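You operate a simulated robot arm through the tools that you are given. There is no shell and no other tool.

You are at the controls of a simulated two-armed robot. One attempt, no reset.

JOB
Let the air into the vacuum box, move its bag to the VACUUM tray and load bag 29.
Fine: vent open before the lid; at the end shut the lid, then the vent; no pumping.

Only the result counts: the job must be done as asked and must still hold three seconds after the hand-in. Knocking over, shifting, dropping, spilling or breaking anything else fails it. A push-on lid holds only when it is set on centred and level and pressed home; a screw cap is set on level and turned clockwise until tight.

ROBOT AND FRAMES
Two 7-joint arms with fingered hands on one trunk that stands fixed in place. Base frame: the origin is at the foot of the trunk, x ahead of it, y to its left, z up. Lengths are in mm, angles in degrees, forces in N, time in s.
The left shoulder is at [20, 269, 1172], the right one opposite. Payload 5 kg a hand.
The TCP of each hand is the grasp point between the finger pads, 42 mm short of the fingertips. In the tool frame z runs along the fingers and y along their closing line. Largest opening 208 mm; the body of the gripper starts 119 mm behind the TCP. The gripper is a hand of 4 fingers: y runs from the thumb to the fingers, the wrist lies at [0, 0, -317] in the tool frame, and closing takes about 1.5 s.
Orientation is that of the tool frame in the base frame, as a unit quaternion [x, y, z, w]. With the fingers straight down and closing along the base's y, the tool's x points along the base's -x, its y along +y and its z along -z.

CONTROLS
- The arms move only by the tool play_rows. It takes "left_rows", "right_rows" or both (then of equal length, played together; a hand with none holds still); each is a list of rows, each a list of 3 entries, a list of its own where there are three numbers: the shift along the tool's x, y, z in units of 150 mm (1.0 is 150 mm), then the turn, a rotation vector about the tool's x, y, z in units of 90 degrees (1.0 is 90 degrees), then the opening in per cent of the stroke, from 0 (shut) to 100 (fully open). In form: [[[tx, ty, tz], [wx, wy, wz], fingers], ...]. A call has 1 to 20 rows; each row is the pose to reach, as a shift and turn from the pose commanded when the call began, along the tool's axes at that moment. A call with a number of a shift or a turn outside -1 to 1 is refused whole. Rows are played at 5 a second. More than 50 mm and 8.6 degrees between two rows, or a gripper value outside its range, and nothing of the call is played. Where a pose cannot be reached the arm comes as near as it can. A force on the tool above 90 N (or 10 N above the force at the start of the call, whichever is more), or a blocked arm, ends the call early, and 0.2 s more pass. Each finger travels about 153 mm/s and halts on what it meets, pressing with about 23 N; the grip force reading is that of the motor and also rises with nothing between the fingers. The clock runs only during rows and for 0.2 s after the last one: add rows that repeat a pose to give the fingers time. It gives the time, the measured TCP pose, the force on the tool (base axes), the opening and the grip force at its end, in the units of the frame above (readings bear some noise), with the torque about the TCP (base axes, N m) and any sound that the robot's microphone picked up, and new pictures: "pictures" is both (left out), scene, wrist or none (wrist: the cameras of the hands that moved).
- Cameras (640 x 400 px; columns grow to the right, rows downward): "scene" is now at [155.9, 40.9, 1463.1]; the picture's right is [0.42, -0.91, 0.00], its down [-0.30, -0.14, -0.95] and it looks along [0.86, 0.39, -0.33] (base axes); focal length 214 px, centre (320, 200). "left" rides on the left gripper at [-93, 1, -146] in its tool frame; the picture's right is [-0.02, -1.00, 0.00], its down [0.84, -0.01, -0.54] and it looks along [0.54, -0.01, 0.84] (tool axes); focal length 280 px, centre (320, 200). "right" rides on the right gripper at [94, 1, -146] in its tool frame; the picture's right is [-0.01, 1.00, 0.00], its down [-0.84, -0.01, -0.54] and it looks along [-0.54, -0.01, 0.84] (tool axes); focal length 280 px, centre (320, 200). There is no depth. A picture from a camera that has moved, and an enlarged one, comes with that camera's place and axes in the base frame and with its lens.
- raise_lower(by): slides the trunk up (or, below 0, down) by that many mm; the arms and the scene camera ride with it, the base frame stays. It gives what a move gives, with no picture.
- set_grasp(shape, hand): the hand has 4 fingers and takes this shape, open, in about a second: jaw (thumb against the fingers, like two jaws); tri (thumb and two fingers); tip (a fingertip pinch); poke (one finger out to press); point (the index stretched); flat (the hand flat); cup (the hand cupped); fist (a fist). The gripper value then closes the fingers along that shape, each until it touches; the sizes above hold for jaw. It gives what a move gives, with no picture.
- aim_head(pan, tilt): turns the head with the scene camera to pan (to the left, within 80 degrees either way) and tilt (down, from -29 to 69), counted from straight ahead of the robot. It gives what a move gives, and a new picture of the scene camera.
- close_up(camera, box): a new picture of the part [left, top, right, bottom] of that camera's present view, enlarged. No time passes.
- close_job(): hands the job in; it is judged then, once.

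Nothing tells you positions but the pictures and the camera data. Unless the task says otherwise, let go and move clear before handing in.

The tools are called after "Call:" as a command line: name --argument value ..., lists and objects as JSON in quotes. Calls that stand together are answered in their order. play_rows: Moves the arms, as the interface text tells. Its arguments: {"type":"object","properties":{"left_rows":{"type":"array"},"right_rows":{"type":"array"},"pictures":{"type":"string","enum":["both","scene","wrist","none"]}},"required":[]} The other tools are called the same way: raise_lower (by) slides the trunk up or down; set_grasp (shape, hand) gives the hand a shape; aim_head (pan, tilt) turns the head that bears the scene camera; close_up (camera, box) takes an enlarged picture of a part of a camera's view; close_job () hands the job in.

At the start:

```text
clock: 0.0
left_tool_pos: [490.0, 464.5, 1463.4]
left_tool_rot: [-0.213, 0.977, 0.0, 0.001]
left_wrist_force: [0.5, 0.2, -0.4]
left_torque: [0.0, 0.0, 0.02]
left_finger_gap: 208.2
left_grip_force: 0.0
left_shape: jaw
right_tool_pos: [466.7, -0.6, 1453.6]
right_tool_rot: [-0.212, 0.977, 0.0, 0.0]
right_wrist_force: [-0.5, -0.3, 0.2]
right_torque: [-0.01, -0.02, 0.01]
right_finger_gap: 207.8
right_grip_force: 0.0
right_shape: jaw
trunk travel left (down, up): [-550.0, 71.0]
head pan, tilt: [24.7, 19.0]
```

scene: 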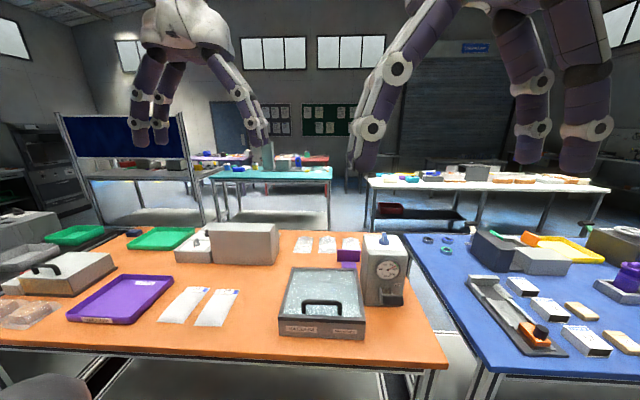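
right: 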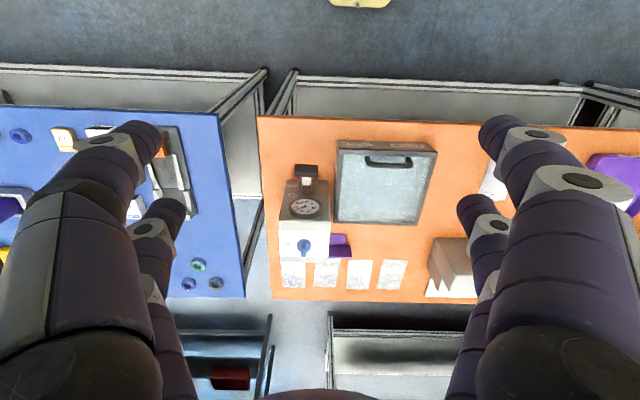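
left: 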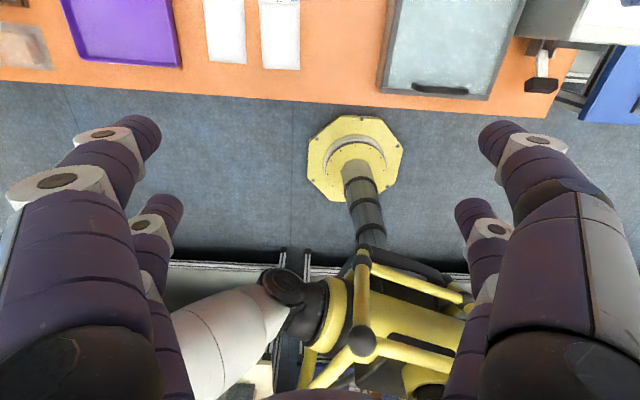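

I see an orange table with a vacuum box (clear lid with a black handle), a pump unit with a gauge next to it, two bags, and purple and green trays. I'll look closer to read the labels before moving anything.

Call:
close_up --camera "scene" --box '[260, 220, 420, 350]'

Call:
close_up --camera "scene" --box '[140, 270, 260, 345]'

Call:
close_up --camera "scene" --box '[0, 215, 210, 346]'

Call:
close_up --camera "scene" --box '[170, 215, 410, 305]'

```text
3.08 times, centred on (340, 285) of scene
camera zoom: at [155.9, 40.9, 1463.1], right [0.42, -0.91, 0.0], down [-0.3, -0.14, -0.95], along [0.86, 0.39, -0.33], focal length 660 px, centre (258, -62)
```

zoom: 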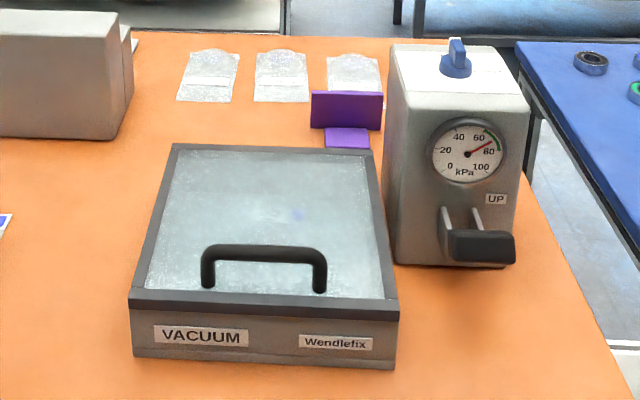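

```text
5.33 times, centred on (200, 308) of scene
camera zoom: at [155.9, 40.9, 1463.1], right [0.42, -0.91, 0.0], down [-0.3, -0.14, -0.95], along [0.86, 0.39, -0.33], focal length 1144 px, centre (960, -373)
```

zoom: 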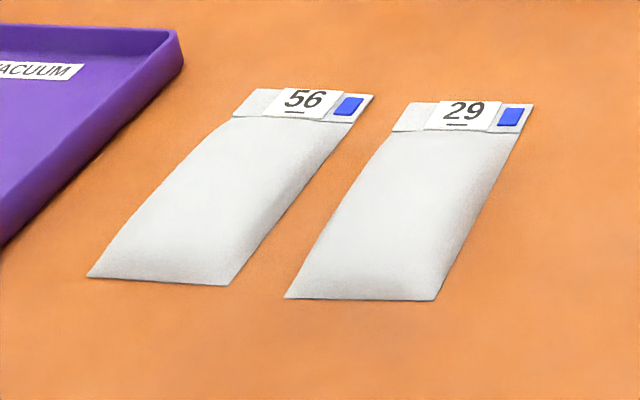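

```text
3.05 times, centred on (105, 280) of scene
camera zoom: at [155.9, 40.9, 1463.1], right [0.42, -0.91, 0.0], down [-0.3, -0.14, -0.95], along [0.86, 0.39, -0.33], focal length 654 px, centre (975, -45)
```

zoom: 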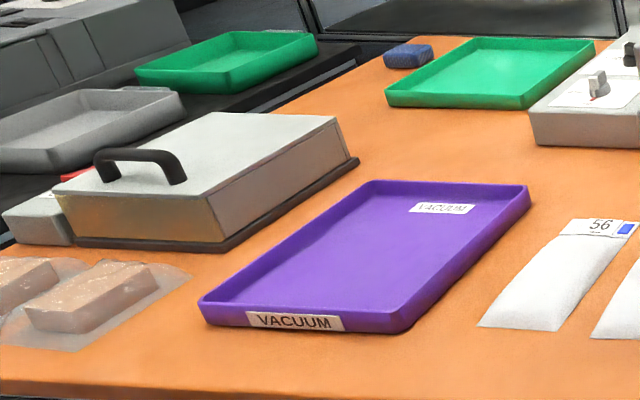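

```text
2.67 times, centred on (290, 260) of scene
camera zoom: at [155.9, 40.9, 1463.1], right [0.42, -0.91, 0.0], down [-0.3, -0.14, -0.95], along [0.86, 0.39, -0.33], focal length 572 px, centre (400, 40)
```

zoom: 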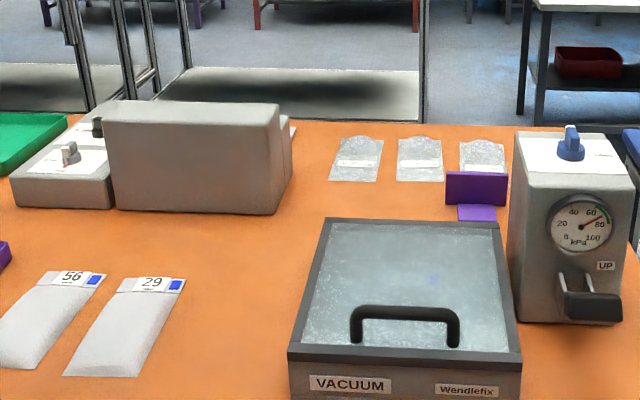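

The gauge shows a vacuum of about 75 kPa, and a blue knob on top of the unit looks like the vent. I'll zoom in on the knob, the lever and the hinge, using the wrist camera as well.

Call:
close_up --camera "scene" --box '[355, 225, 410, 260]'

Call:
close_up --camera "right" --box '[260, 130, 460, 300]'

Call:
close_up --camera "right" --box '[270, 155, 340, 265]'

Call:
close_up --camera "scene" --box '[360, 260, 420, 320]'

```text
11.43 times, centred on (382, 242) of scene
camera zoom: at [155.9, 40.9, 1463.1], right [0.42, -0.91, 0.0], down [-0.3, -0.14, -0.95], along [0.86, 0.39, -0.33], focal length 2451 px, centre (-394, -286)
```

zoom: 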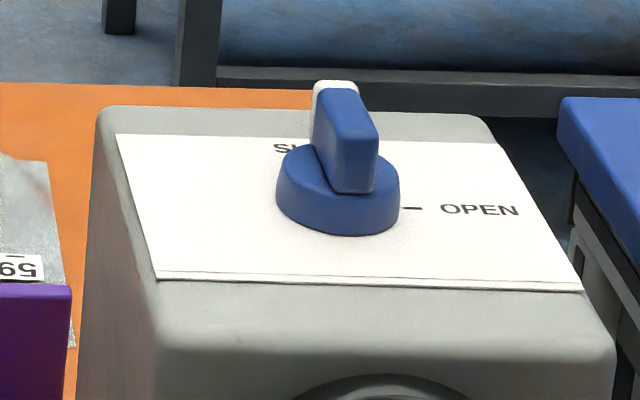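

```text
2.35 times, centred on (360, 215) of right
camera zoom: at [381.5, -38.0, 1600.5], right [-0.4, 0.92, 0.0], down [0.77, 0.34, 0.54], along [0.49, 0.22, -0.84], focal length 660 px, centre (226, 165)
```

zoom: 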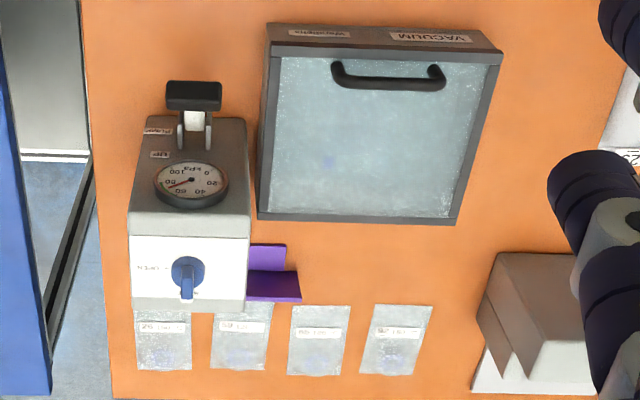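

```text
3.64 times, centred on (305, 210) of right
camera zoom: at [381.5, -38.0, 1600.5], right [-0.4, 0.92, 0.0], down [0.77, 0.34, 0.54], along [0.49, 0.22, -0.84], focal length 1020 px, centre (374, 164)
```

zoom: 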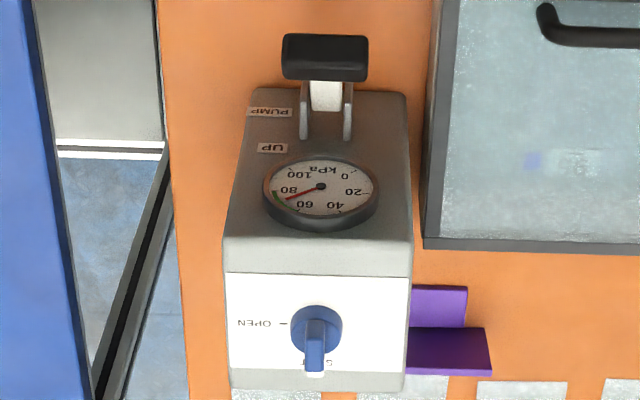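

```text
6.67 times, centred on (390, 290) of scene
camera zoom: at [155.9, 40.9, 1463.1], right [0.42, -0.91, 0.0], down [-0.3, -0.14, -0.95], along [0.86, 0.39, -0.33], focal length 1430 px, centre (-147, -400)
```

zoom: 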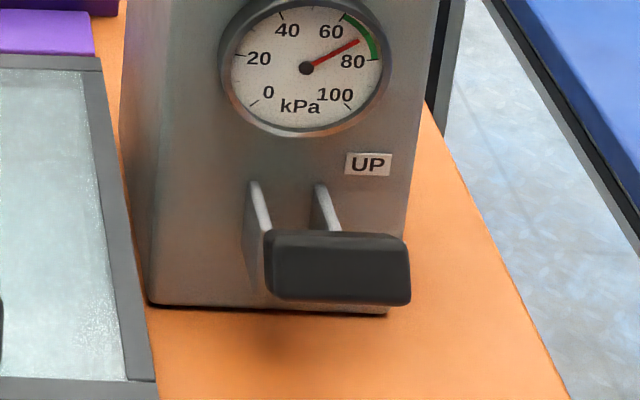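

The vent knob points to SHUT, away from me, and OPEN is to its right, so it needs a quarter turn clockwise. I place the tabletop near z≈905 and the knob near [803, 107, 1106]; next I'll look closer at the purple bracket, the box lid and the tray.

Call:
close_up --camera "scene" --box '[325, 240, 375, 275]'

Call:
close_up --camera "scene" --box '[272, 260, 372, 345]'

Call:
close_up --camera "right" --box '[320, 135, 445, 265]'

Call:
close_up --camera "left" --box '[40, 0, 560, 110]'

```text
11.43 times, centred on (350, 258) of scene
camera zoom: at [155.9, 40.9, 1463.1], right [0.42, -0.91, 0.0], down [-0.3, -0.14, -0.95], along [0.86, 0.39, -0.33], focal length 2451 px, centre (-23, -457)
```

zoom: 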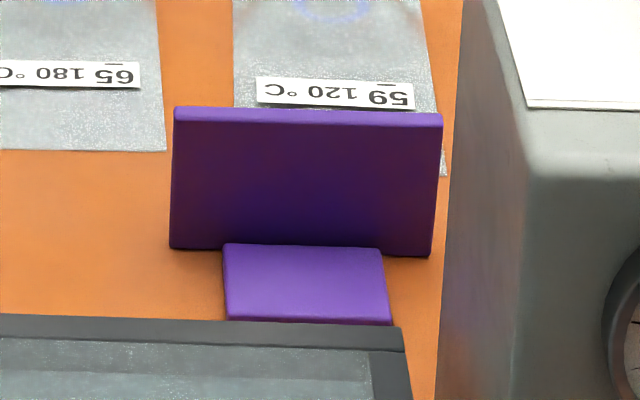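

```text
4.71 times, centred on (322, 302) of scene
camera zoom: at [155.9, 40.9, 1463.1], right [0.42, -0.91, 0.0], down [-0.3, -0.14, -0.95], along [0.86, 0.39, -0.33], focal length 1009 px, centre (311, -282)
```

zoom: 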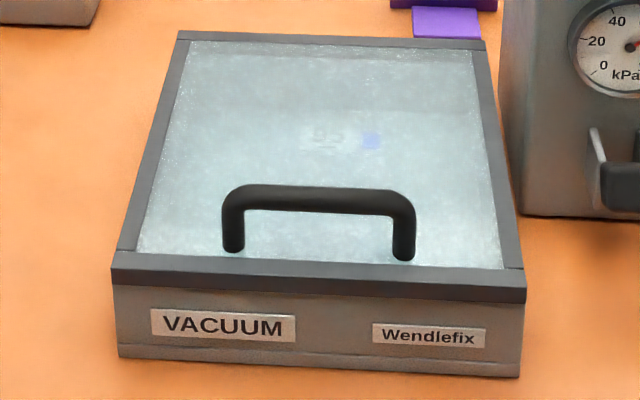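

```text
3.08 times, centred on (382, 200) of right
camera zoom: at [381.5, -38.0, 1600.5], right [-0.4, 0.92, 0.0], down [0.77, 0.34, 0.54], along [0.49, 0.22, -0.84], focal length 863 px, centre (128, 200)
```

zoom: 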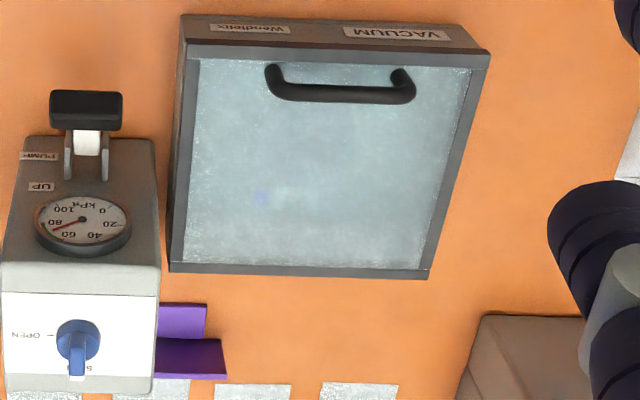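

```text
1.23 times, centred on (300, 55) of left
camera zoom: at [574.7, 504.4, 1608.8], right [0.43, -0.9, 0.0], down [-0.76, -0.36, 0.54], along [-0.49, -0.23, -0.84], focal length 345 px, centre (345, 378)
```

zoom: 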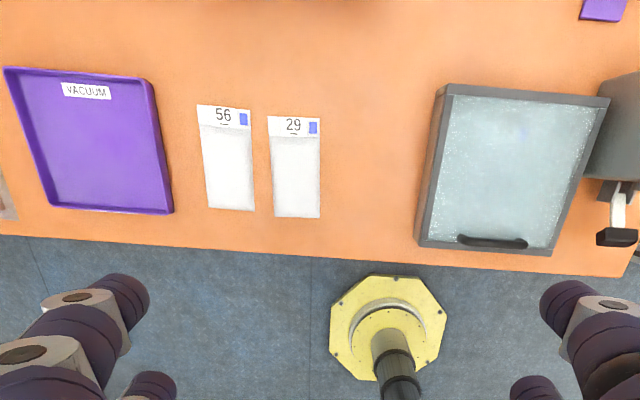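

The box looks about 236 × 220 mm with its lid top near z≈971 and a yaw of about 21–22°. The left arm reaches the knob more easily, so I'll raise the trunk for reach and pull the right hand out of its way.

Call:
raise_lower --by 70

Call:
play_rows --right_rows '[[[0.1, -0.25, 0], [0, 0, 0], 100], [[0.2, -0.5, 0], [0, 0, 0], 100], [[0.3, -0.75, 0], [0, 0, 0], 100], [[0.4, -1, 0], [0, 0, 0], 100]]' --left_rows '[[[-0.1, -0.25, 0.25], [0, 0, 0], 80], [[-0.2, -0.5, 0.5], [0, 0, 0], 60], [[-0.3, -0.75, 0.75], [0, 0, 0], 45], [[-0.35, -1, 0.9], [0, 0, 0], 35]]' --pictures "scene"

```text
clock: 1.1
left_tool_pos: [491.3, 463.0, 1530.7]
left_tool_rot: [-0.213, 0.977, 0.0, 0.0]
left_wrist_force: [0.7, 0.5, 0.4]
left_torque: [-0.02, 0.1, -0.02]
left_finger_gap: 208.2
left_grip_force: 0.1
left_shape: jaw
right_tool_pos: [468.7, 0.8, 1523.3]
right_tool_rot: [-0.212, 0.977, 0.0, 0.0]
right_wrist_force: [0.6, 0.1, 0.4]
right_torque: [-0.01, 0.08, 0.01]
right_finger_gap: 207.8
right_grip_force: 0.0
right_shape: jaw
trunk travel left (down, up): [-620.0, 1.0]
head pan, tilt: [24.7, 19.0]
```

```text
refused: row 1 steps farther than a row can; nothing moved
```

The trunk is up 70 mm, but the move was refused because one step was longer than 50 mm. I'll send it again with smaller steps.

Call:
play_rows --right_rows '[[[0.08, -0.2, 0], [0, 0, 0], 100], [[0.16, -0.4, 0], [0, 0, 0], 100], [[0.24, -0.6, 0], [0, 0, 0], 100], [[0.32, -0.8, 0], [0, 0, 0], 100], [[0.4, -1, 0], [0, 0, 0], 100]]' --left_rows '[[[-0.1, -0.2, 0.2], [0, 0, 0], 80], [[-0.2, -0.4, 0.4], [0, 0, 0], 60], [[-0.3, -0.6, 0.55], [0, 0, 0], 45], [[-0.35, -0.8, 0.7], [0, 0, 0], 35], [[-0.4, -1, 0.85], [0, 0, 0], 35]]' --pictures "both"

```text
clock: 2.3
left_tool_pos: [609.4, 352.7, 1404.7]
left_tool_rot: [-0.213, 0.977, 0.0, 0.0]
left_wrist_force: [0.8, -1.5, 0.8]
left_torque: [0.18, 0.06, -0.01]
left_finger_gap: 73.3
left_grip_force: 0.1
left_shape: jaw
right_tool_pos: [476.7, -162.3, 1523.8]
right_tool_rot: [-0.213, 0.977, 0.002, -0.001]
right_wrist_force: [1.7, 0.2, -1.6]
right_torque: [0.14, 0.28, 0.01]
right_finger_gap: 208.0
right_grip_force: 0.1
right_shape: jaw
trunk travel left (down, up): [-620.0, 1.0]
head pan, tilt: [24.7, 19.0]
camera scene: at [156.6, 39.6, 1533.0], right [0.42, -0.91, 0.0], down [-0.3, -0.14, -0.95], along [0.86, 0.4, -0.33], focal length 214 px, centre (320, 200)
camera right: at [391.6, -199.7, 1669.7], right [-0.4, 0.92, 0.0], down [0.77, 0.34, 0.54], along [0.49, 0.22, -0.84], focal length 280 px, centre (320, 200)
camera left: at [693.8, 392.9, 1551.1], right [0.43, -0.9, 0.0], down [-0.76, -0.36, 0.54], along [-0.49, -0.23, -0.84], focal length 280 px, centre (320, 200)
```

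scene: 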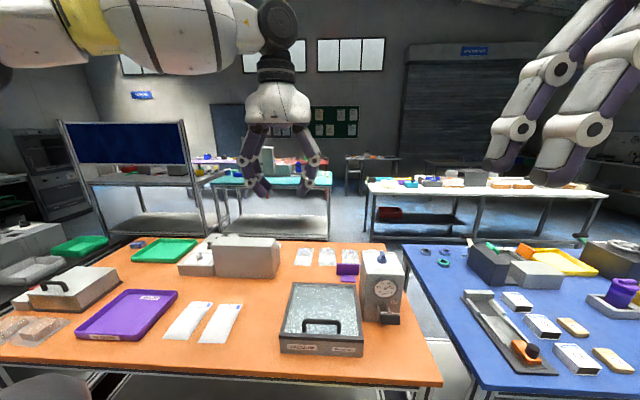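
right: 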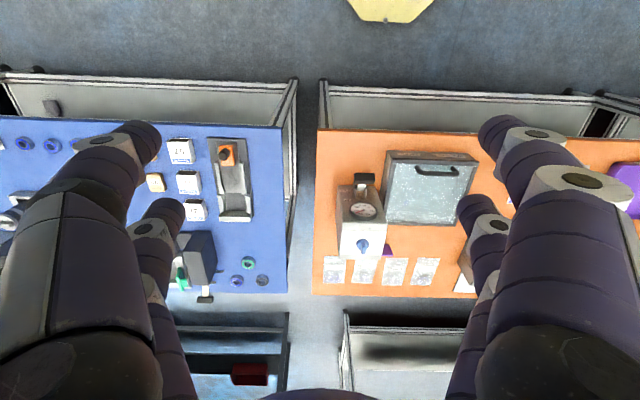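
left: 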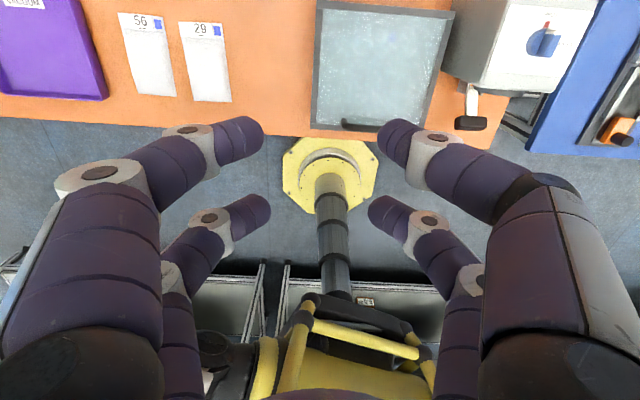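

In jaw shape the fingers sit in two pairs about 60 mm apart, which would straddle the small knob tab. I'll try the fingertip-pinch shape on the left hand and check how it looks.

Call:
set_grasp --hand "left" --shape "tip"

Call:
close_up --camera "left" --box '[0, 0, 640, 400]'

Call:
close_up --camera "scene" --box '[200, 60, 380, 200]'

```text
clock: 3.2
left_tool_pos: [608.2, 353.8, 1405.0]
left_tool_rot: [-0.213, 0.977, -0.001, -0.001]
left_wrist_force: [-0.2, -0.5, 0.3]
left_torque: [0.02, 0.08, -0.02]
left_finger_gap: 207.8
left_grip_force: 0.1
left_shape: tip
right_tool_pos: [476.6, -160.5, 1523.5]
right_tool_rot: [-0.212, 0.977, 0.001, 0.0]
right_wrist_force: [0.1, -0.8, -0.2]
right_torque: [0.04, 0.06, -0.02]
right_finger_gap: 207.7
right_grip_force: 0.0
right_shape: jaw
trunk travel left (down, up): [-620.0, 1.0]
head pan, tilt: [24.7, 19.0]
```

```text
1.00 times, centred on (320, 200) of left (not enlarged: the box is as wide or as high as the picture)
camera zoom: at [692.6, 394.1, 1551.7], right [0.43, -0.9, 0.0], down [-0.76, -0.36, 0.54], along [-0.49, -0.23, -0.84], focal length 280 px, centre (320, 200)
```

zoom: 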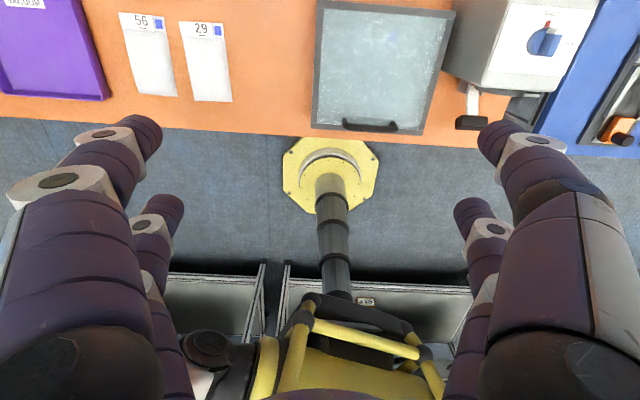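

```text
2.86 times, centred on (290, 130) of scene
camera zoom: at [155.5, 40.4, 1533.1], right [0.42, -0.91, 0.0], down [-0.3, -0.14, -0.95], along [0.86, 0.39, -0.33], focal length 613 px, centre (406, 400)
```

zoom: 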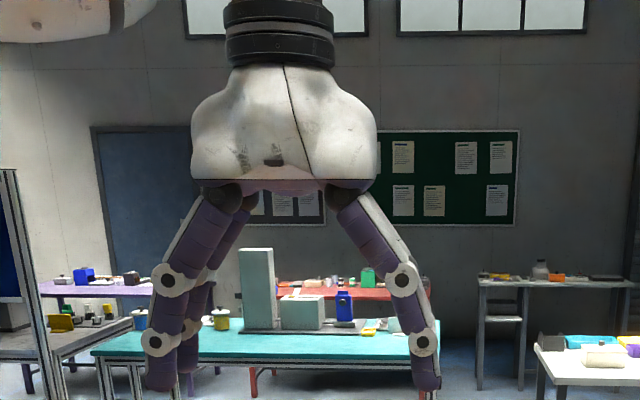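

Fully open, the tip shape looks just like jaw. I'll close it partway in free air to see where the fingertips meet.

Call:
play_rows --left_rows '[[[0, -0.1, 0.05], [0, 0, 0], 60], [[0, -0.2, 0.1], [0, 0, 0], 40], [[0, -0.3, 0.15], [0, 0, 0], 20], [[0, -0.4, 0.2], [0, 0, 0], 15], [[0, -0.5, 0.2], [0, 0, 0], 15], [[0, -0.6, 0.2], [0, 0, 0], 15]]' --pictures "both"

```text
clock: 4.6
left_tool_pos: [646.9, 271.0, 1374.0]
left_tool_rot: [-0.214, 0.977, -0.001, -0.001]
left_wrist_force: [0.1, 0.7, 0.7]
left_torque: [0.0, 0.06, 0.01]
left_finger_gap: 31.7
left_grip_force: 0.0
left_shape: tip
right_tool_pos: [476.6, -159.6, 1522.1]
right_tool_rot: [-0.212, 0.977, 0.0, -0.002]
right_wrist_force: [2.1, -0.1, -1.7]
right_torque: [0.0, 0.22, 0.0]
right_finger_gap: 208.1
right_grip_force: 0.0
right_shape: jaw
trunk travel left (down, up): [-620.0, 1.0]
head pan, tilt: [24.7, 19.0]
camera scene: at [156.6, 40.8, 1532.9], right [0.42, -0.91, 0.0], down [-0.3, -0.14, -0.94], along [0.86, 0.39, -0.33], focal length 214 px, centre (320, 200)
camera left: at [732.0, 311.1, 1520.4], right [0.43, -0.9, 0.0], down [-0.76, -0.36, 0.54], along [-0.49, -0.23, -0.84], focal length 280 px, centre (320, 200)
```

scene: 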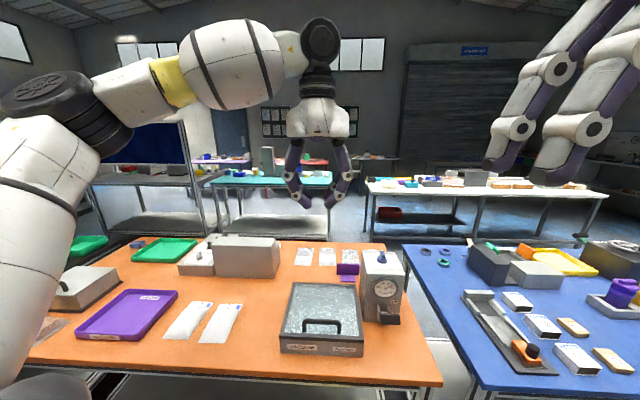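
left: 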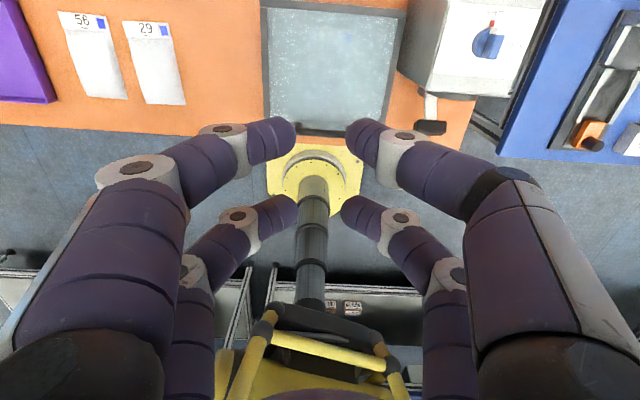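

The tip shape still shows two finger pairs at about x = ±30 mm. I'll check the tri and poke shapes too, in case either has a finger at the centre.

Call:
set_grasp --hand "left" --shape "tri"

Call:
play_rows --left_rows '[[[0, -0.1, 0.05], [0, 0, 0], 60], [[0, -0.2, 0.1], [0, 0, 0], 40], [[0, -0.3, 0.15], [0, 0, 0], 20], [[0, -0.4, 0.2], [0, 0, 0], 15], [[0, -0.5, 0.2], [0, 0, 0], 15], [[0, -0.6, 0.2], [0, 0, 0], 15]]' --pictures "both"

```text
clock: 5.5
left_tool_pos: [647.2, 271.1, 1373.9]
left_tool_rot: [-0.212, 0.977, 0.0, -0.001]
left_wrist_force: [1.4, 0.6, 0.0]
left_torque: [-0.02, 0.06, 0.01]
left_finger_gap: 208.2
left_grip_force: 0.0
left_shape: tri
right_tool_pos: [475.7, -160.1, 1524.0]
right_tool_rot: [-0.212, 0.977, 0.001, 0.0]
right_wrist_force: [0.8, -0.3, -0.2]
right_torque: [0.01, 0.07, 0.01]
right_finger_gap: 207.8
right_grip_force: 0.1
right_shape: jaw
trunk travel left (down, up): [-620.0, 1.0]
head pan, tilt: [24.7, 19.0]
```

```text
clock: 6.9
left_tool_pos: [652.1, 248.8, 1340.7]
left_tool_rot: [-0.213, 0.977, 0.001, 0.0]
left_wrist_force: [0.3, -0.3, -0.1]
left_torque: [0.02, 0.02, -0.05]
left_finger_gap: 31.5
left_grip_force: 0.0
left_shape: tri
left hand out of reach, approached as far as the arm can: row 1, 2, 3, 4, 5, 6
right_tool_pos: [473.2, -161.3, 1524.1]
right_tool_rot: [-0.212, 0.977, -0.001, 0.001]
right_wrist_force: [0.0, -1.2, 0.1]
right_torque: [0.0, 0.0, -0.01]
right_finger_gap: 207.8
right_grip_force: 0.0
right_shape: jaw
trunk travel left (down, up): [-620.0, 1.0]
head pan, tilt: [24.7, 19.0]
camera scene: at [154.7, 40.9, 1533.2], right [0.42, -0.91, 0.0], down [-0.3, -0.14, -0.95], along [0.86, 0.39, -0.33], focal length 214 px, centre (320, 200)
camera left: at [736.7, 289.3, 1487.1], right [0.43, -0.9, 0.0], down [-0.76, -0.36, 0.54], along [-0.49, -0.23, -0.84], focal length 280 px, centre (320, 200)
```

scene: 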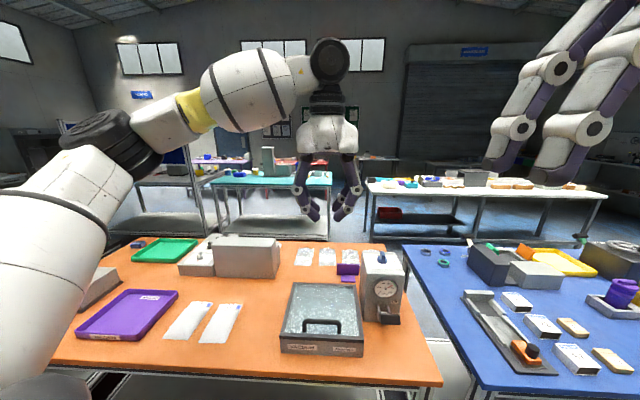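
left: 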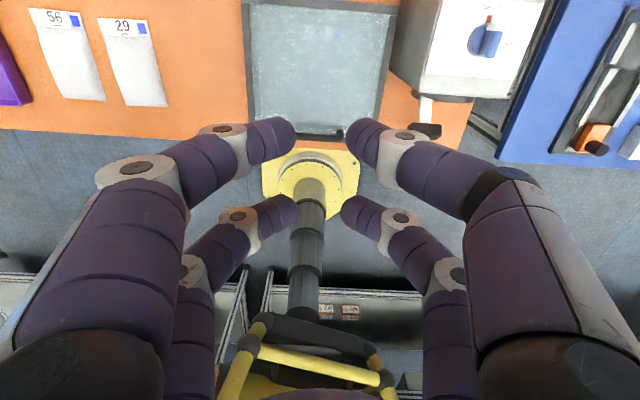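

Tri looks the same as the others, and the left hand reported being out of reach when moving sideways at this height. I'll go lower and then sideways to see whether height was the limit.

Call:
play_rows --left_rows '[[[0, 0, 0.2], [0, 0, 0], 15], [[0, 0, 0.4], [0, 0, 0], 15], [[0, 0, 0.55], [0, 0, 0], 15], [[0, -0.2, 0.55], [0, 0, 0], 15], [[0, -0.4, 0.55], [0, 0, 0], 15]]' --pictures "none"

```text
clock: 8.1
left_tool_pos: [664.7, 224.7, 1258.9]
left_tool_rot: [-0.215, 0.977, -0.002, 0.002]
left_wrist_force: [0.7, 1.6, 0.3]
left_torque: [-0.13, 0.01, -0.01]
left_finger_gap: 31.4
left_grip_force: 0.0
left_shape: tri
left hand out of reach, approached as far as the arm can: row 4, 5
right_tool_pos: [475.7, -158.7, 1525.1]
right_tool_rot: [-0.214, 0.977, 0.0, -0.001]
right_wrist_force: [0.5, 1.1, -0.4]
right_torque: [-0.16, 0.16, 0.0]
right_finger_gap: 207.9
right_grip_force: 0.1
right_shape: jaw
trunk travel left (down, up): [-620.0, 1.0]
head pan, tilt: [24.7, 19.0]
```

Sideways motion is still limited down here, so I'll test whether the hand's yaw is what limits it by turning clockwise while moving sideways.

Call:
play_rows --left_rows '[[[0, 0, 0], [0, 0, 0.08], 15], [[0, 0, 0], [0, 0, 0.16], 15], [[0, 0, 0], [0, 0, 0.25], 15], [[0, -0.2, 0], [0, 0, 0.25], 15], [[0, -0.4, 0], [0, 0, 0.25], 15]]' --pictures "none"

```text
clock: 9.3
left_tool_pos: [663.5, 223.4, 1258.2]
left_tool_rot: [-0.019, 1.0, -0.001, 0.0]
left_wrist_force: [0.8, -0.9, 0.3]
left_torque: [-0.01, 0.04, 0.02]
left_finger_gap: 31.2
left_grip_force: 0.1
left_shape: tri
left hand out of reach, approached as far as the arm can: row 4, 5
right_tool_pos: [475.5, -160.1, 1524.4]
right_tool_rot: [-0.212, 0.977, 0.0, -0.001]
right_wrist_force: [0.8, -0.1, 0.7]
right_torque: [0.01, 0.01, -0.01]
right_finger_gap: 208.0
right_grip_force: 0.1
right_shape: jaw
trunk travel left (down, up): [-620.0, 1.0]
head pan, tilt: [24.7, 19.0]
```

The yaw turned freely, so the limit is on position. I'll test moving straight forward to find where the boundary lies.

Call:
play_rows --left_rows '[[[-0.2, 0, 0], [0, 0, 0], 15], [[-0.4, 0, 0], [0, 0, 0], 15], [[-0.6, 0, 0], [0, 0, 0], 15], [[-0.6, -0.2, 0], [0, 0, 0], 15], [[-0.6, -0.4, 0], [0, 0, 0], 15]]' --pictures "scene"

```text
clock: 10.5
left_tool_pos: [726.1, 263.3, 1240.9]
left_tool_rot: [-0.018, 1.0, -0.001, 0.001]
left_wrist_force: [-1.7, -1.1, -0.4]
left_torque: [0.17, -0.18, -0.01]
left_finger_gap: 31.0
left_grip_force: 0.1
left_shape: tri
left hand out of reach, approached as far as the arm can: row 1, 2, 3, 4, 5
right_tool_pos: [472.3, -161.7, 1525.4]
right_tool_rot: [-0.212, 0.977, 0.0, 0.001]
right_wrist_force: [-1.9, -0.5, 1.9]
right_torque: [0.1, -0.31, 0.0]
right_finger_gap: 207.7
right_grip_force: 0.0
right_shape: jaw
trunk travel left (down, up): [-620.0, 1.0]
head pan, tilt: [24.7, 19.0]
camera scene: at [152.4, 39.9, 1533.6], right [0.42, -0.91, 0.0], down [-0.29, -0.14, -0.95], along [0.86, 0.39, -0.32], focal length 214 px, centre (320, 200)
```

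scene: 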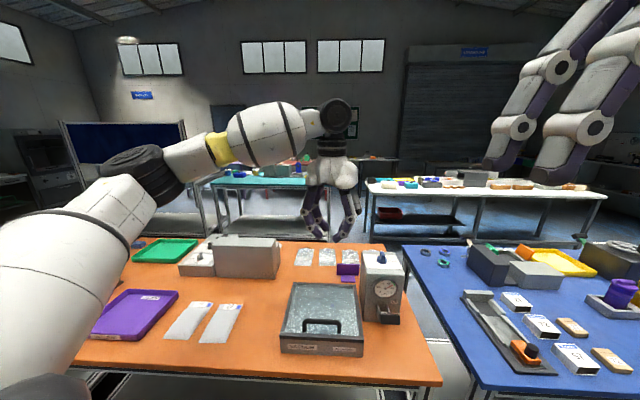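

The reach improves as the hand gets lower, and the hand bends sharply down at the wrist. I'll tilt the fingers forward by about 36°, which brings the wrist closer and suits the knob, and turn the yaw back to the table's direction.

Call:
play_rows --left_rows '[[[0.05, 0, 0], [0, -0.08, 0], 30], [[0.1, 0, 0], [0, -0.16, 0], 30], [[0.1, 0, 0], [0, -0.24, 0], 30], [[0.1, 0, 0], [0, -0.32, 0], 30], [[0.1, 0, 0], [0, -0.4, 0], 30]]' --pictures "both"

```text
clock: 11.7
left_tool_pos: [711.5, 263.2, 1242.2]
left_tool_rot: [-0.019, 0.95, 0.006, 0.311]
left_wrist_force: [0.3, 0.6, -0.7]
left_torque: [0.0, -0.03, -0.01]
left_finger_gap: 62.3
left_grip_force: 0.1
left_shape: tri
right_tool_pos: [473.9, -159.4, 1524.7]
right_tool_rot: [-0.212, 0.977, 0.0, 0.001]
right_wrist_force: [-0.3, 0.8, 1.3]
right_torque: [0.0, -0.06, 0.01]
right_finger_gap: 207.8
right_grip_force: 0.1
right_shape: jaw
trunk travel left (down, up): [-620.0, 1.0]
head pan, tilt: [24.7, 19.0]
camera scene: at [154.5, 41.0, 1533.3], right [0.42, -0.91, 0.0], down [-0.3, -0.14, -0.95], along [0.86, 0.39, -0.33], focal length 214 px, centre (320, 200)
camera left: at [700.0, 264.9, 1416.0], right [0.05, -1.0, 0.01], down [-1.0, -0.05, -0.06], along [0.06, -0.01, -1.0], focal length 280 px, centre (320, 200)
```

scene: 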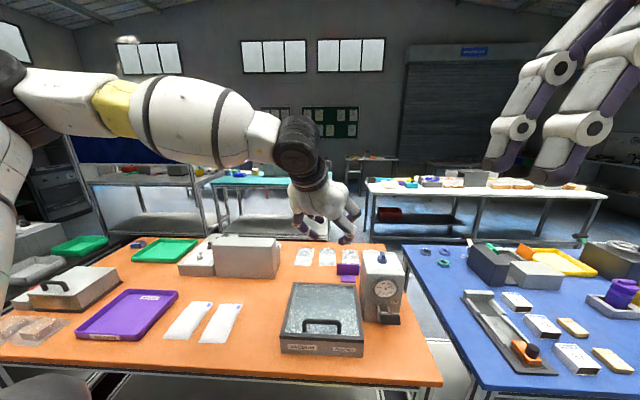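
left: 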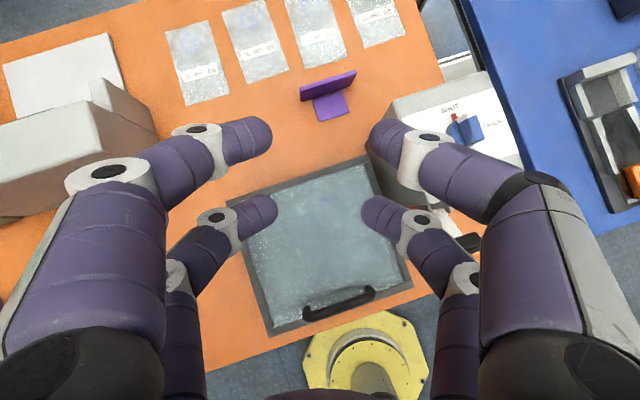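

The tilted pose works and the left camera now looks straight down at the work. I'll zoom in on the knob and the box from here.

Call:
close_up --camera "left" --box '[400, 70, 560, 170]'

Call:
close_up --camera "left" --box '[230, 70, 430, 340]'

```text
4.00 times, centred on (480, 120) of left
camera zoom: at [700.0, 264.9, 1416.0], right [0.05, -1.0, 0.01], down [-1.0, -0.05, -0.06], along [0.06, -0.01, -1.0], focal length 1122 px, centre (-320, 520)
```

zoom: 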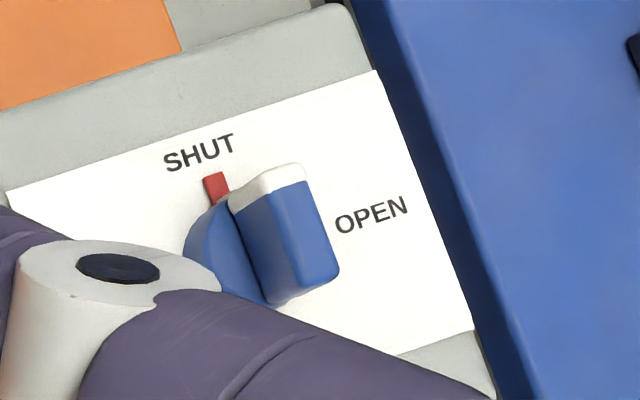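

```text
1.48 times, centred on (330, 205) of left
camera zoom: at [700.0, 264.9, 1416.0], right [0.05, -1.0, 0.01], down [-1.0, -0.05, -0.06], along [0.06, -0.01, -1.0], focal length 415 px, centre (305, 193)
```

zoom: 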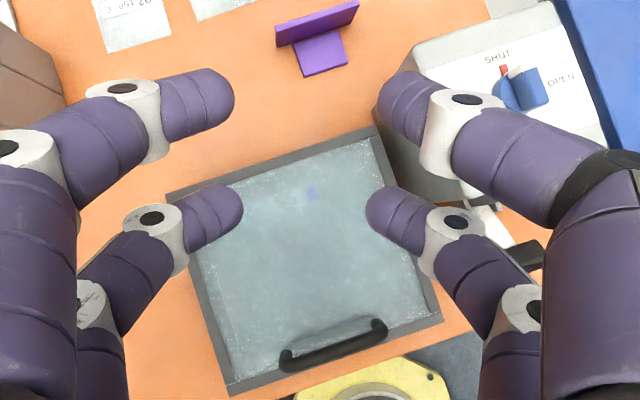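

The tab top is near [800, 111, 1137] with the body top near 1095. I'll go back to jaw shape and move above the knob, tilted 36° with yaw about 21°, so that only the lower finger pair reaches down beside the tab.

Call:
set_grasp --hand "left" --shape "jaw"

Call:
play_rows --left_rows '[[[-0.077, -0.2, 0.1], [-0.025, 0, -0.034], 60], [[-0.154, -0.4, 0.2], [-0.05, 0, -0.068], 40], [[-0.231, -0.6, 0.3], [-0.075, 0, -0.102], 25], [[-0.308, -0.8, 0.4], [-0.1, 0, -0.136], 25], [[-0.385, -1, 0.507], [-0.125, 0, -0.17], 25]]' --pictures "both"

```text
clock: 12.6
left_tool_pos: [711.5, 265.2, 1242.2]
left_tool_rot: [-0.018, 0.951, 0.006, 0.309]
left_wrist_force: [0.0, 0.1, 0.5]
left_torque: [-0.02, 0.0, 0.03]
left_finger_gap: 207.9
left_grip_force: 0.1
left_shape: jaw
right_tool_pos: [475.0, -159.1, 1525.2]
right_tool_rot: [-0.213, 0.977, 0.001, -0.001]
right_wrist_force: [-1.2, -0.6, -0.4]
right_torque: [-0.02, 0.0, 0.05]
right_finger_gap: 208.0
right_grip_force: 0.0
right_shape: jaw
trunk travel left (down, up): [-620.0, 1.0]
head pan, tilt: [24.7, 19.0]
```

```text
clock: 13.8
left_tool_pos: [740.0, 217.1, 1230.7]
left_tool_rot: [-0.156, 0.938, 0.051, 0.307]
left_wrist_force: [-2.3, -0.6, 0.2]
left_torque: [0.13, -0.13, 0.02]
left_finger_gap: 51.7
left_grip_force: 0.2
left_shape: jaw
left hand out of reach, approached as far as the arm can: row 3, 4, 5
right_tool_pos: [471.2, -161.9, 1527.0]
right_tool_rot: [-0.213, 0.977, 0.001, 0.002]
right_wrist_force: [-2.1, -2.3, 1.8]
right_torque: [0.21, -0.35, 0.03]
right_finger_gap: 207.9
right_grip_force: 0.1
right_shape: jaw
trunk travel left (down, up): [-620.0, 1.0]
head pan, tilt: [24.7, 19.0]
camera scene: at [151.6, 39.0, 1534.1], right [0.42, -0.91, 0.0], down [-0.29, -0.13, -0.95], along [0.86, 0.4, -0.32], focal length 214 px, centre (320, 200)
camera left: at [728.1, 214.5, 1403.3], right [0.33, -0.94, 0.01], down [-0.94, -0.33, -0.06], along [0.06, 0.01, -1.0], focal length 280 px, centre (320, 200)
```

scene: 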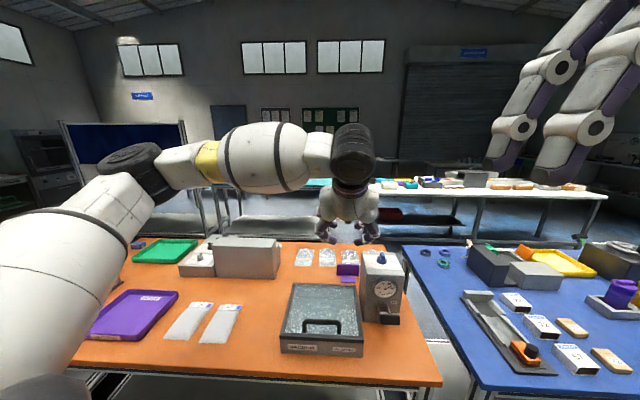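
left: 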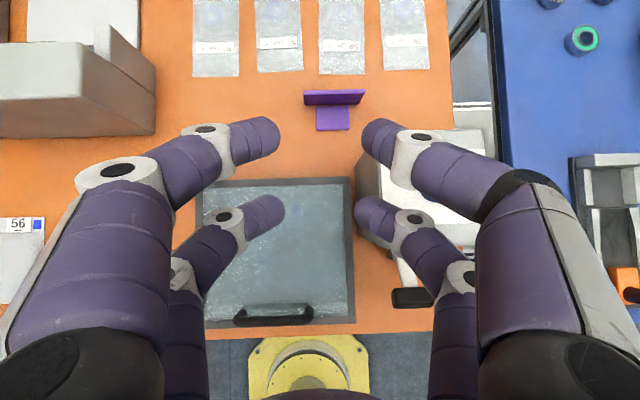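

The left arm can't swing that far inward with the wrist near the knob, but a hand pointing forward and to the right keeps the wrist in reach. I'll turn the tab by pushing its front end leftward with one finger, so I'll look at the poke shape.

Call:
set_grasp --hand "left" --shape "poke"

Call:
play_rows --left_rows '[[[0, 0.1, -0.1], [0, 0, 0], 60], [[0, 0.2, -0.2], [0, 0, 0], 30], [[0, 0.3, -0.2], [0, 0, 0], 0], [[0, 0.4, -0.2], [0, 0, 0], 0], [[0, 0.4, -0.2], [0, 0, 0], 0], [[0, 0.4, -0.2], [0, 0, 0], 0], [[0, 0.4, -0.2], [0, 0, 0], 0], [[0, 0.4, -0.2], [0, 0, 0], 0]]' --pictures "both"

```text
clock: 14.7
left_tool_pos: [741.1, 217.4, 1228.9]
left_tool_rot: [-0.155, 0.938, 0.051, 0.305]
left_wrist_force: [-0.5, -0.4, 1.0]
left_torque: [0.0, -0.02, 0.06]
left_finger_gap: 0.0
left_grip_force: 0.0
left_shape: poke
right_tool_pos: [472.9, -160.3, 1525.9]
right_tool_rot: [-0.214, 0.977, -0.001, 0.001]
right_wrist_force: [-0.6, -0.9, 0.0]
right_torque: [0.06, -0.11, 0.0]
right_finger_gap: 208.2
right_grip_force: 0.0
right_shape: jaw
trunk travel left (down, up): [-620.0, 1.0]
head pan, tilt: [24.7, 19.0]
```

```text
clock: 16.5
left_tool_pos: [703.2, 269.1, 1250.3]
left_tool_rot: [-0.175, 0.934, 0.058, 0.305]
left_wrist_force: [-0.6, 0.6, 0.4]
left_torque: [0.03, -0.04, -0.01]
left_finger_gap: 0.1
left_grip_force: 0.1
left_shape: poke
right_tool_pos: [474.8, -158.3, 1525.3]
right_tool_rot: [-0.213, 0.977, -0.001, 0.0]
right_wrist_force: [-0.2, 0.0, 0.5]
right_torque: [0.02, -0.11, 0.0]
right_finger_gap: 208.1
right_grip_force: 0.0
right_shape: jaw
trunk travel left (down, up): [-620.0, 1.0]
head pan, tilt: [24.7, 19.0]
camera scene: at [154.0, 40.9, 1533.3], right [0.42, -0.91, 0.0], down [-0.3, -0.14, -0.95], along [0.86, 0.39, -0.33], focal length 214 px, centre (320, 200)
camera left: at [692.7, 265.7, 1423.7], right [0.37, -0.93, 0.01], down [-0.93, -0.37, -0.06], along [0.06, 0.02, -1.0], focal length 280 px, centre (320, 200)
```

scene: 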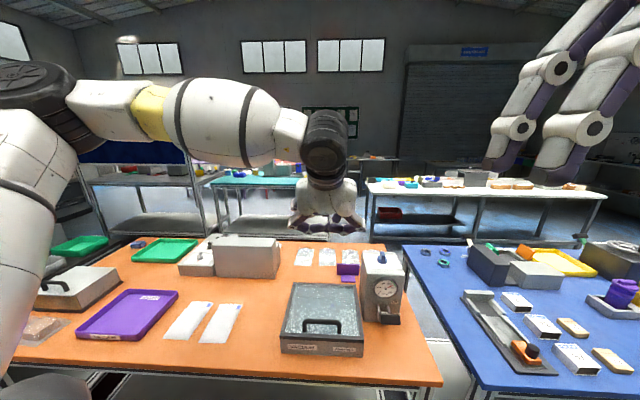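
left: 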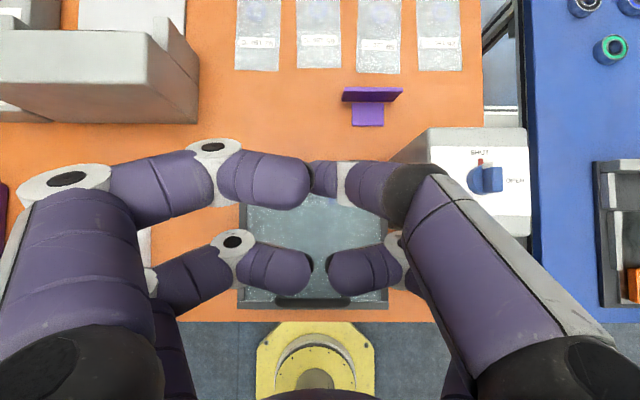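

The poke shape isn't obvious from this angle, so I'll zoom in on the hand from the scene camera.

Call:
close_up --camera "scene" --box '[270, 100, 390, 260]'

Call:
close_up --camera "right" --box '[0, 0, 640, 400]'

```text
2.50 times, centred on (330, 180) of scene
camera zoom: at [154.0, 40.9, 1533.3], right [0.42, -0.91, 0.0], down [-0.3, -0.14, -0.95], along [0.86, 0.39, -0.33], focal length 536 px, centre (295, 250)
```

zoom: 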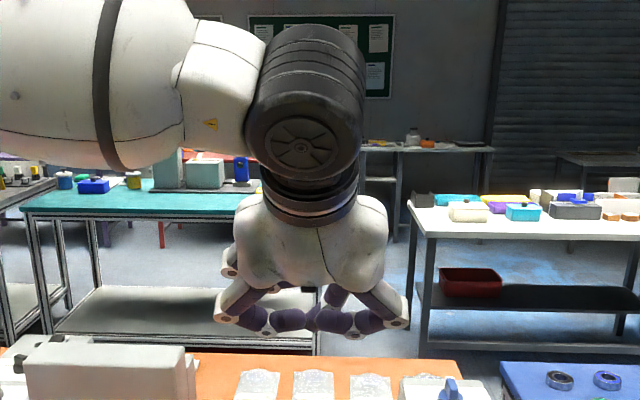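

```text
1.00 times, centred on (320, 200) of right (not enlarged: the box is as wide or as high as the picture)
camera zoom: at [388.0, -197.9, 1671.4], right [-0.4, 0.92, 0.0], down [0.77, 0.34, 0.54], along [0.49, 0.22, -0.84], focal length 280 px, centre (320, 200)
```

zoom: 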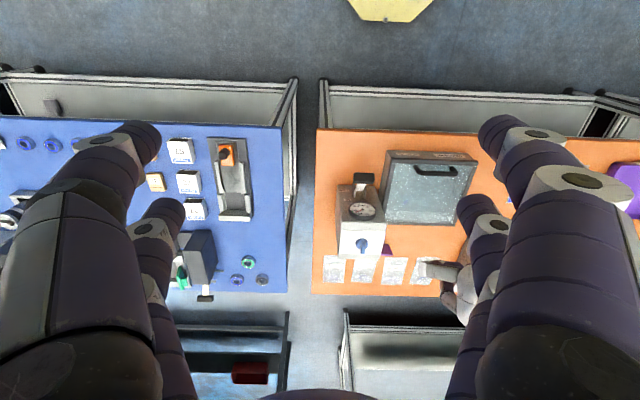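

Closing to 0 curled every finger in this shape. I'll open poke to 100 and see which finger stretches out.

Call:
play_rows --left_rows '[[[0, 0, 0], [0, 0, 0], 100], [[0, 0, 0], [0, 0, 0], 100], [[0, 0, 0], [0, 0, 0], 100], [[0, 0, 0], [0, 0, 0], 100], [[0, 0, 0], [0, 0, 0], 100], [[0, 0, 0], [0, 0, 0], 100], [[0, 0, 0], [0, 0, 0], 100]]' --pictures "wrist"

Call:
close_up --camera "scene" --box '[270, 100, 390, 260]'

```text
clock: 18.1
left_tool_pos: [703.7, 268.5, 1248.7]
left_tool_rot: [-0.175, 0.935, 0.058, 0.304]
left_wrist_force: [0.5, -0.2, -0.2]
left_torque: [-0.03, 0.0, 0.0]
left_finger_gap: 0.0
left_grip_force: 0.0
left_shape: poke
right_tool_pos: [476.2, -158.9, 1525.0]
right_tool_rot: [-0.212, 0.977, 0.0, 0.0]
right_wrist_force: [0.4, 0.5, -0.8]
right_torque: [0.04, -0.03, 0.0]
right_finger_gap: 207.9
right_grip_force: 0.1
right_shape: jaw
trunk travel left (down, up): [-620.0, 1.0]
head pan, tilt: [24.7, 19.0]
camera left: at [693.5, 265.6, 1423.2], right [0.37, -0.93, 0.01], down [-0.93, -0.37, -0.06], along [0.06, 0.02, -1.0], focal length 280 px, centre (320, 200)
```

left: 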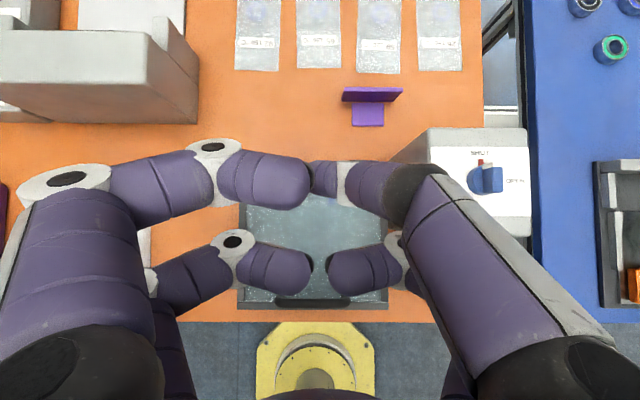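

```text
2.50 times, centred on (330, 180) of scene
camera zoom: at [154.8, 40.9, 1533.2], right [0.42, -0.91, 0.0], down [-0.3, -0.14, -0.95], along [0.86, 0.39, -0.33], focal length 536 px, centre (295, 250)
```

zoom: 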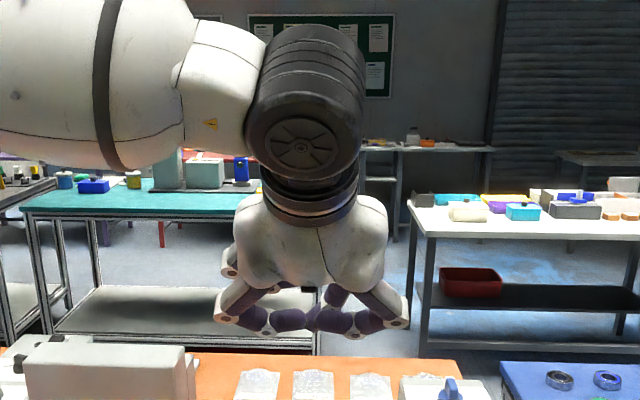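

Poke keeps every finger drawn in regardless of the gripper value. I'll try the point shape, which should stretch the index finger.

Call:
set_grasp --hand "left" --shape "point"

Call:
close_up --camera "left" --box '[0, 0, 640, 400]'

Call:
close_up --camera "scene" --box '[270, 100, 390, 260]'

```text
clock: 19.0
left_tool_pos: [703.6, 267.8, 1250.3]
left_tool_rot: [-0.175, 0.935, 0.058, 0.304]
left_wrist_force: [-0.3, 0.3, 0.0]
left_torque: [0.01, -0.01, -0.02]
left_finger_gap: 201.7
left_grip_force: 0.1
left_shape: point
right_tool_pos: [475.4, -159.4, 1524.4]
right_tool_rot: [-0.211, 0.977, -0.001, 0.0]
right_wrist_force: [-0.9, 0.7, 0.1]
right_torque: [0.0, 0.03, 0.03]
right_finger_gap: 207.8
right_grip_force: 0.0
right_shape: jaw
trunk travel left (down, up): [-620.0, 1.0]
head pan, tilt: [24.7, 19.0]
```

```text
1.00 times, centred on (320, 200) of left (not enlarged: the box is as wide or as high as the picture)
camera zoom: at [693.5, 265.6, 1423.2], right [0.37, -0.93, 0.01], down [-0.93, -0.37, -0.06], along [0.06, 0.02, -1.0], focal length 280 px, centre (320, 200)
```

zoom: 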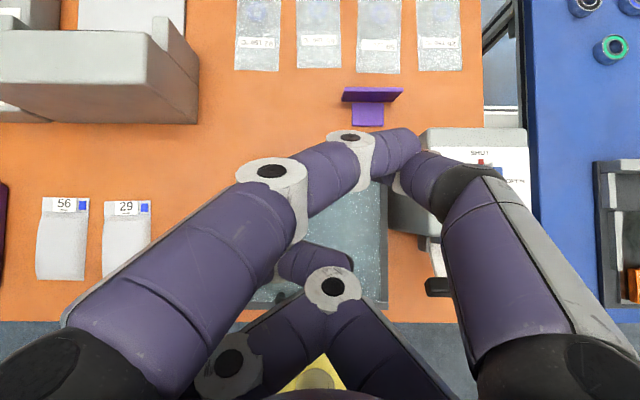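

```text
2.50 times, centred on (330, 180) of scene
camera zoom: at [154.8, 40.9, 1533.2], right [0.42, -0.91, 0.0], down [-0.3, -0.14, -0.95], along [0.86, 0.39, -0.33], focal length 536 px, centre (295, 250)
```

zoom: 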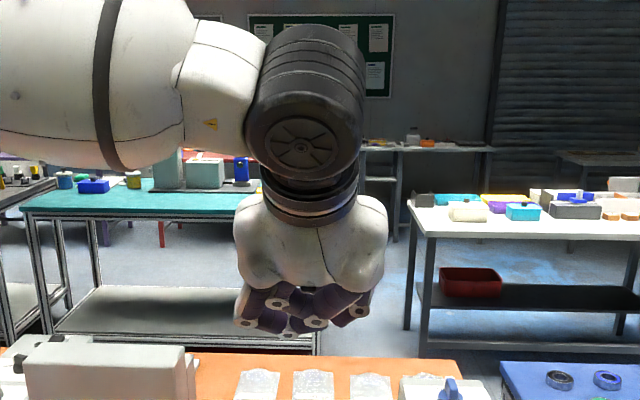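

None of the single-finger shapes help, so I'll use jaw with the hand yawed to about −25° and tilted. I can close the lower finger pair on the tab, which should pull it into line, and then turn the hand clockwise the rest of the way.

Call:
set_grasp --hand "left" --shape "jaw"

Call:
play_rows --left_rows '[[[0, -0.05, 0.02], [0.05, 0, 0.069], 70], [[0, -0.1, 0.04], [0.1, 0, 0.138], 50], [[-0.01, -0.2, 0.08], [0.15, 0, 0.207], 35], [[-0.02, -0.3, 0.12], [0.2, 0, 0.276], 30], [[-0.03, -0.45, 0.18], [0.25, 0, 0.345], 30], [[-0.03, -0.6, 0.22], [0.3, 0, 0.414], 30]]' --pictures "wrist"

```text
clock: 19.9
left_tool_pos: [704.4, 267.5, 1249.0]
left_tool_rot: [-0.175, 0.935, 0.058, 0.303]
left_wrist_force: [-0.5, -0.1, -1.2]
left_torque: [0.01, -0.02, -0.01]
left_finger_gap: 208.0
left_grip_force: 0.0
left_shape: jaw
right_tool_pos: [475.0, -159.5, 1524.8]
right_tool_rot: [-0.213, 0.977, 0.0, 0.0]
right_wrist_force: [-0.2, 0.8, 1.0]
right_torque: [-0.02, 0.04, -0.01]
right_finger_gap: 208.0
right_grip_force: 0.0
right_shape: jaw
trunk travel left (down, up): [-620.0, 1.0]
head pan, tilt: [24.7, 19.0]
```

```text
clock: 21.3
left_tool_pos: [756.8, 190.8, 1223.7]
left_tool_rot: [0.205, 0.929, -0.065, 0.302]
left_wrist_force: [0.2, 0.3, 0.3]
left_torque: [-0.05, 0.01, -0.01]
left_finger_gap: 62.4
left_grip_force: 0.0
left_shape: jaw
right_tool_pos: [474.6, -158.9, 1525.5]
right_tool_rot: [-0.212, 0.977, 0.0, 0.0]
right_wrist_force: [0.9, 0.2, 0.2]
right_torque: [-0.06, 0.06, -0.02]
right_finger_gap: 208.0
right_grip_force: 0.1
right_shape: jaw
trunk travel left (down, up): [-620.0, 1.0]
head pan, tilt: [24.7, 19.0]
camera left: at [749.0, 195.5, 1398.4], right [-0.41, -0.91, 0.01], down [-0.91, 0.41, -0.06], along [0.05, -0.03, -1.0], focal length 280 px, centre (320, 200)
```

left: 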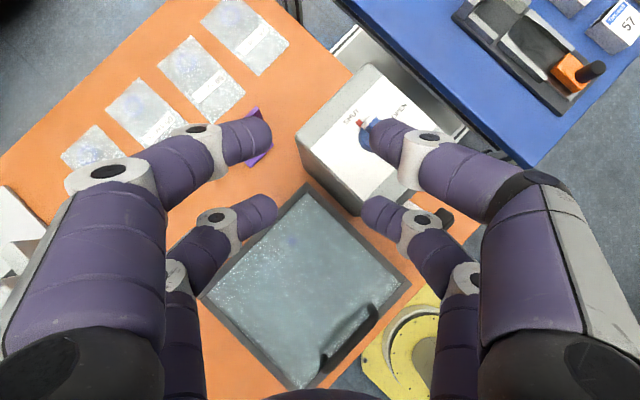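

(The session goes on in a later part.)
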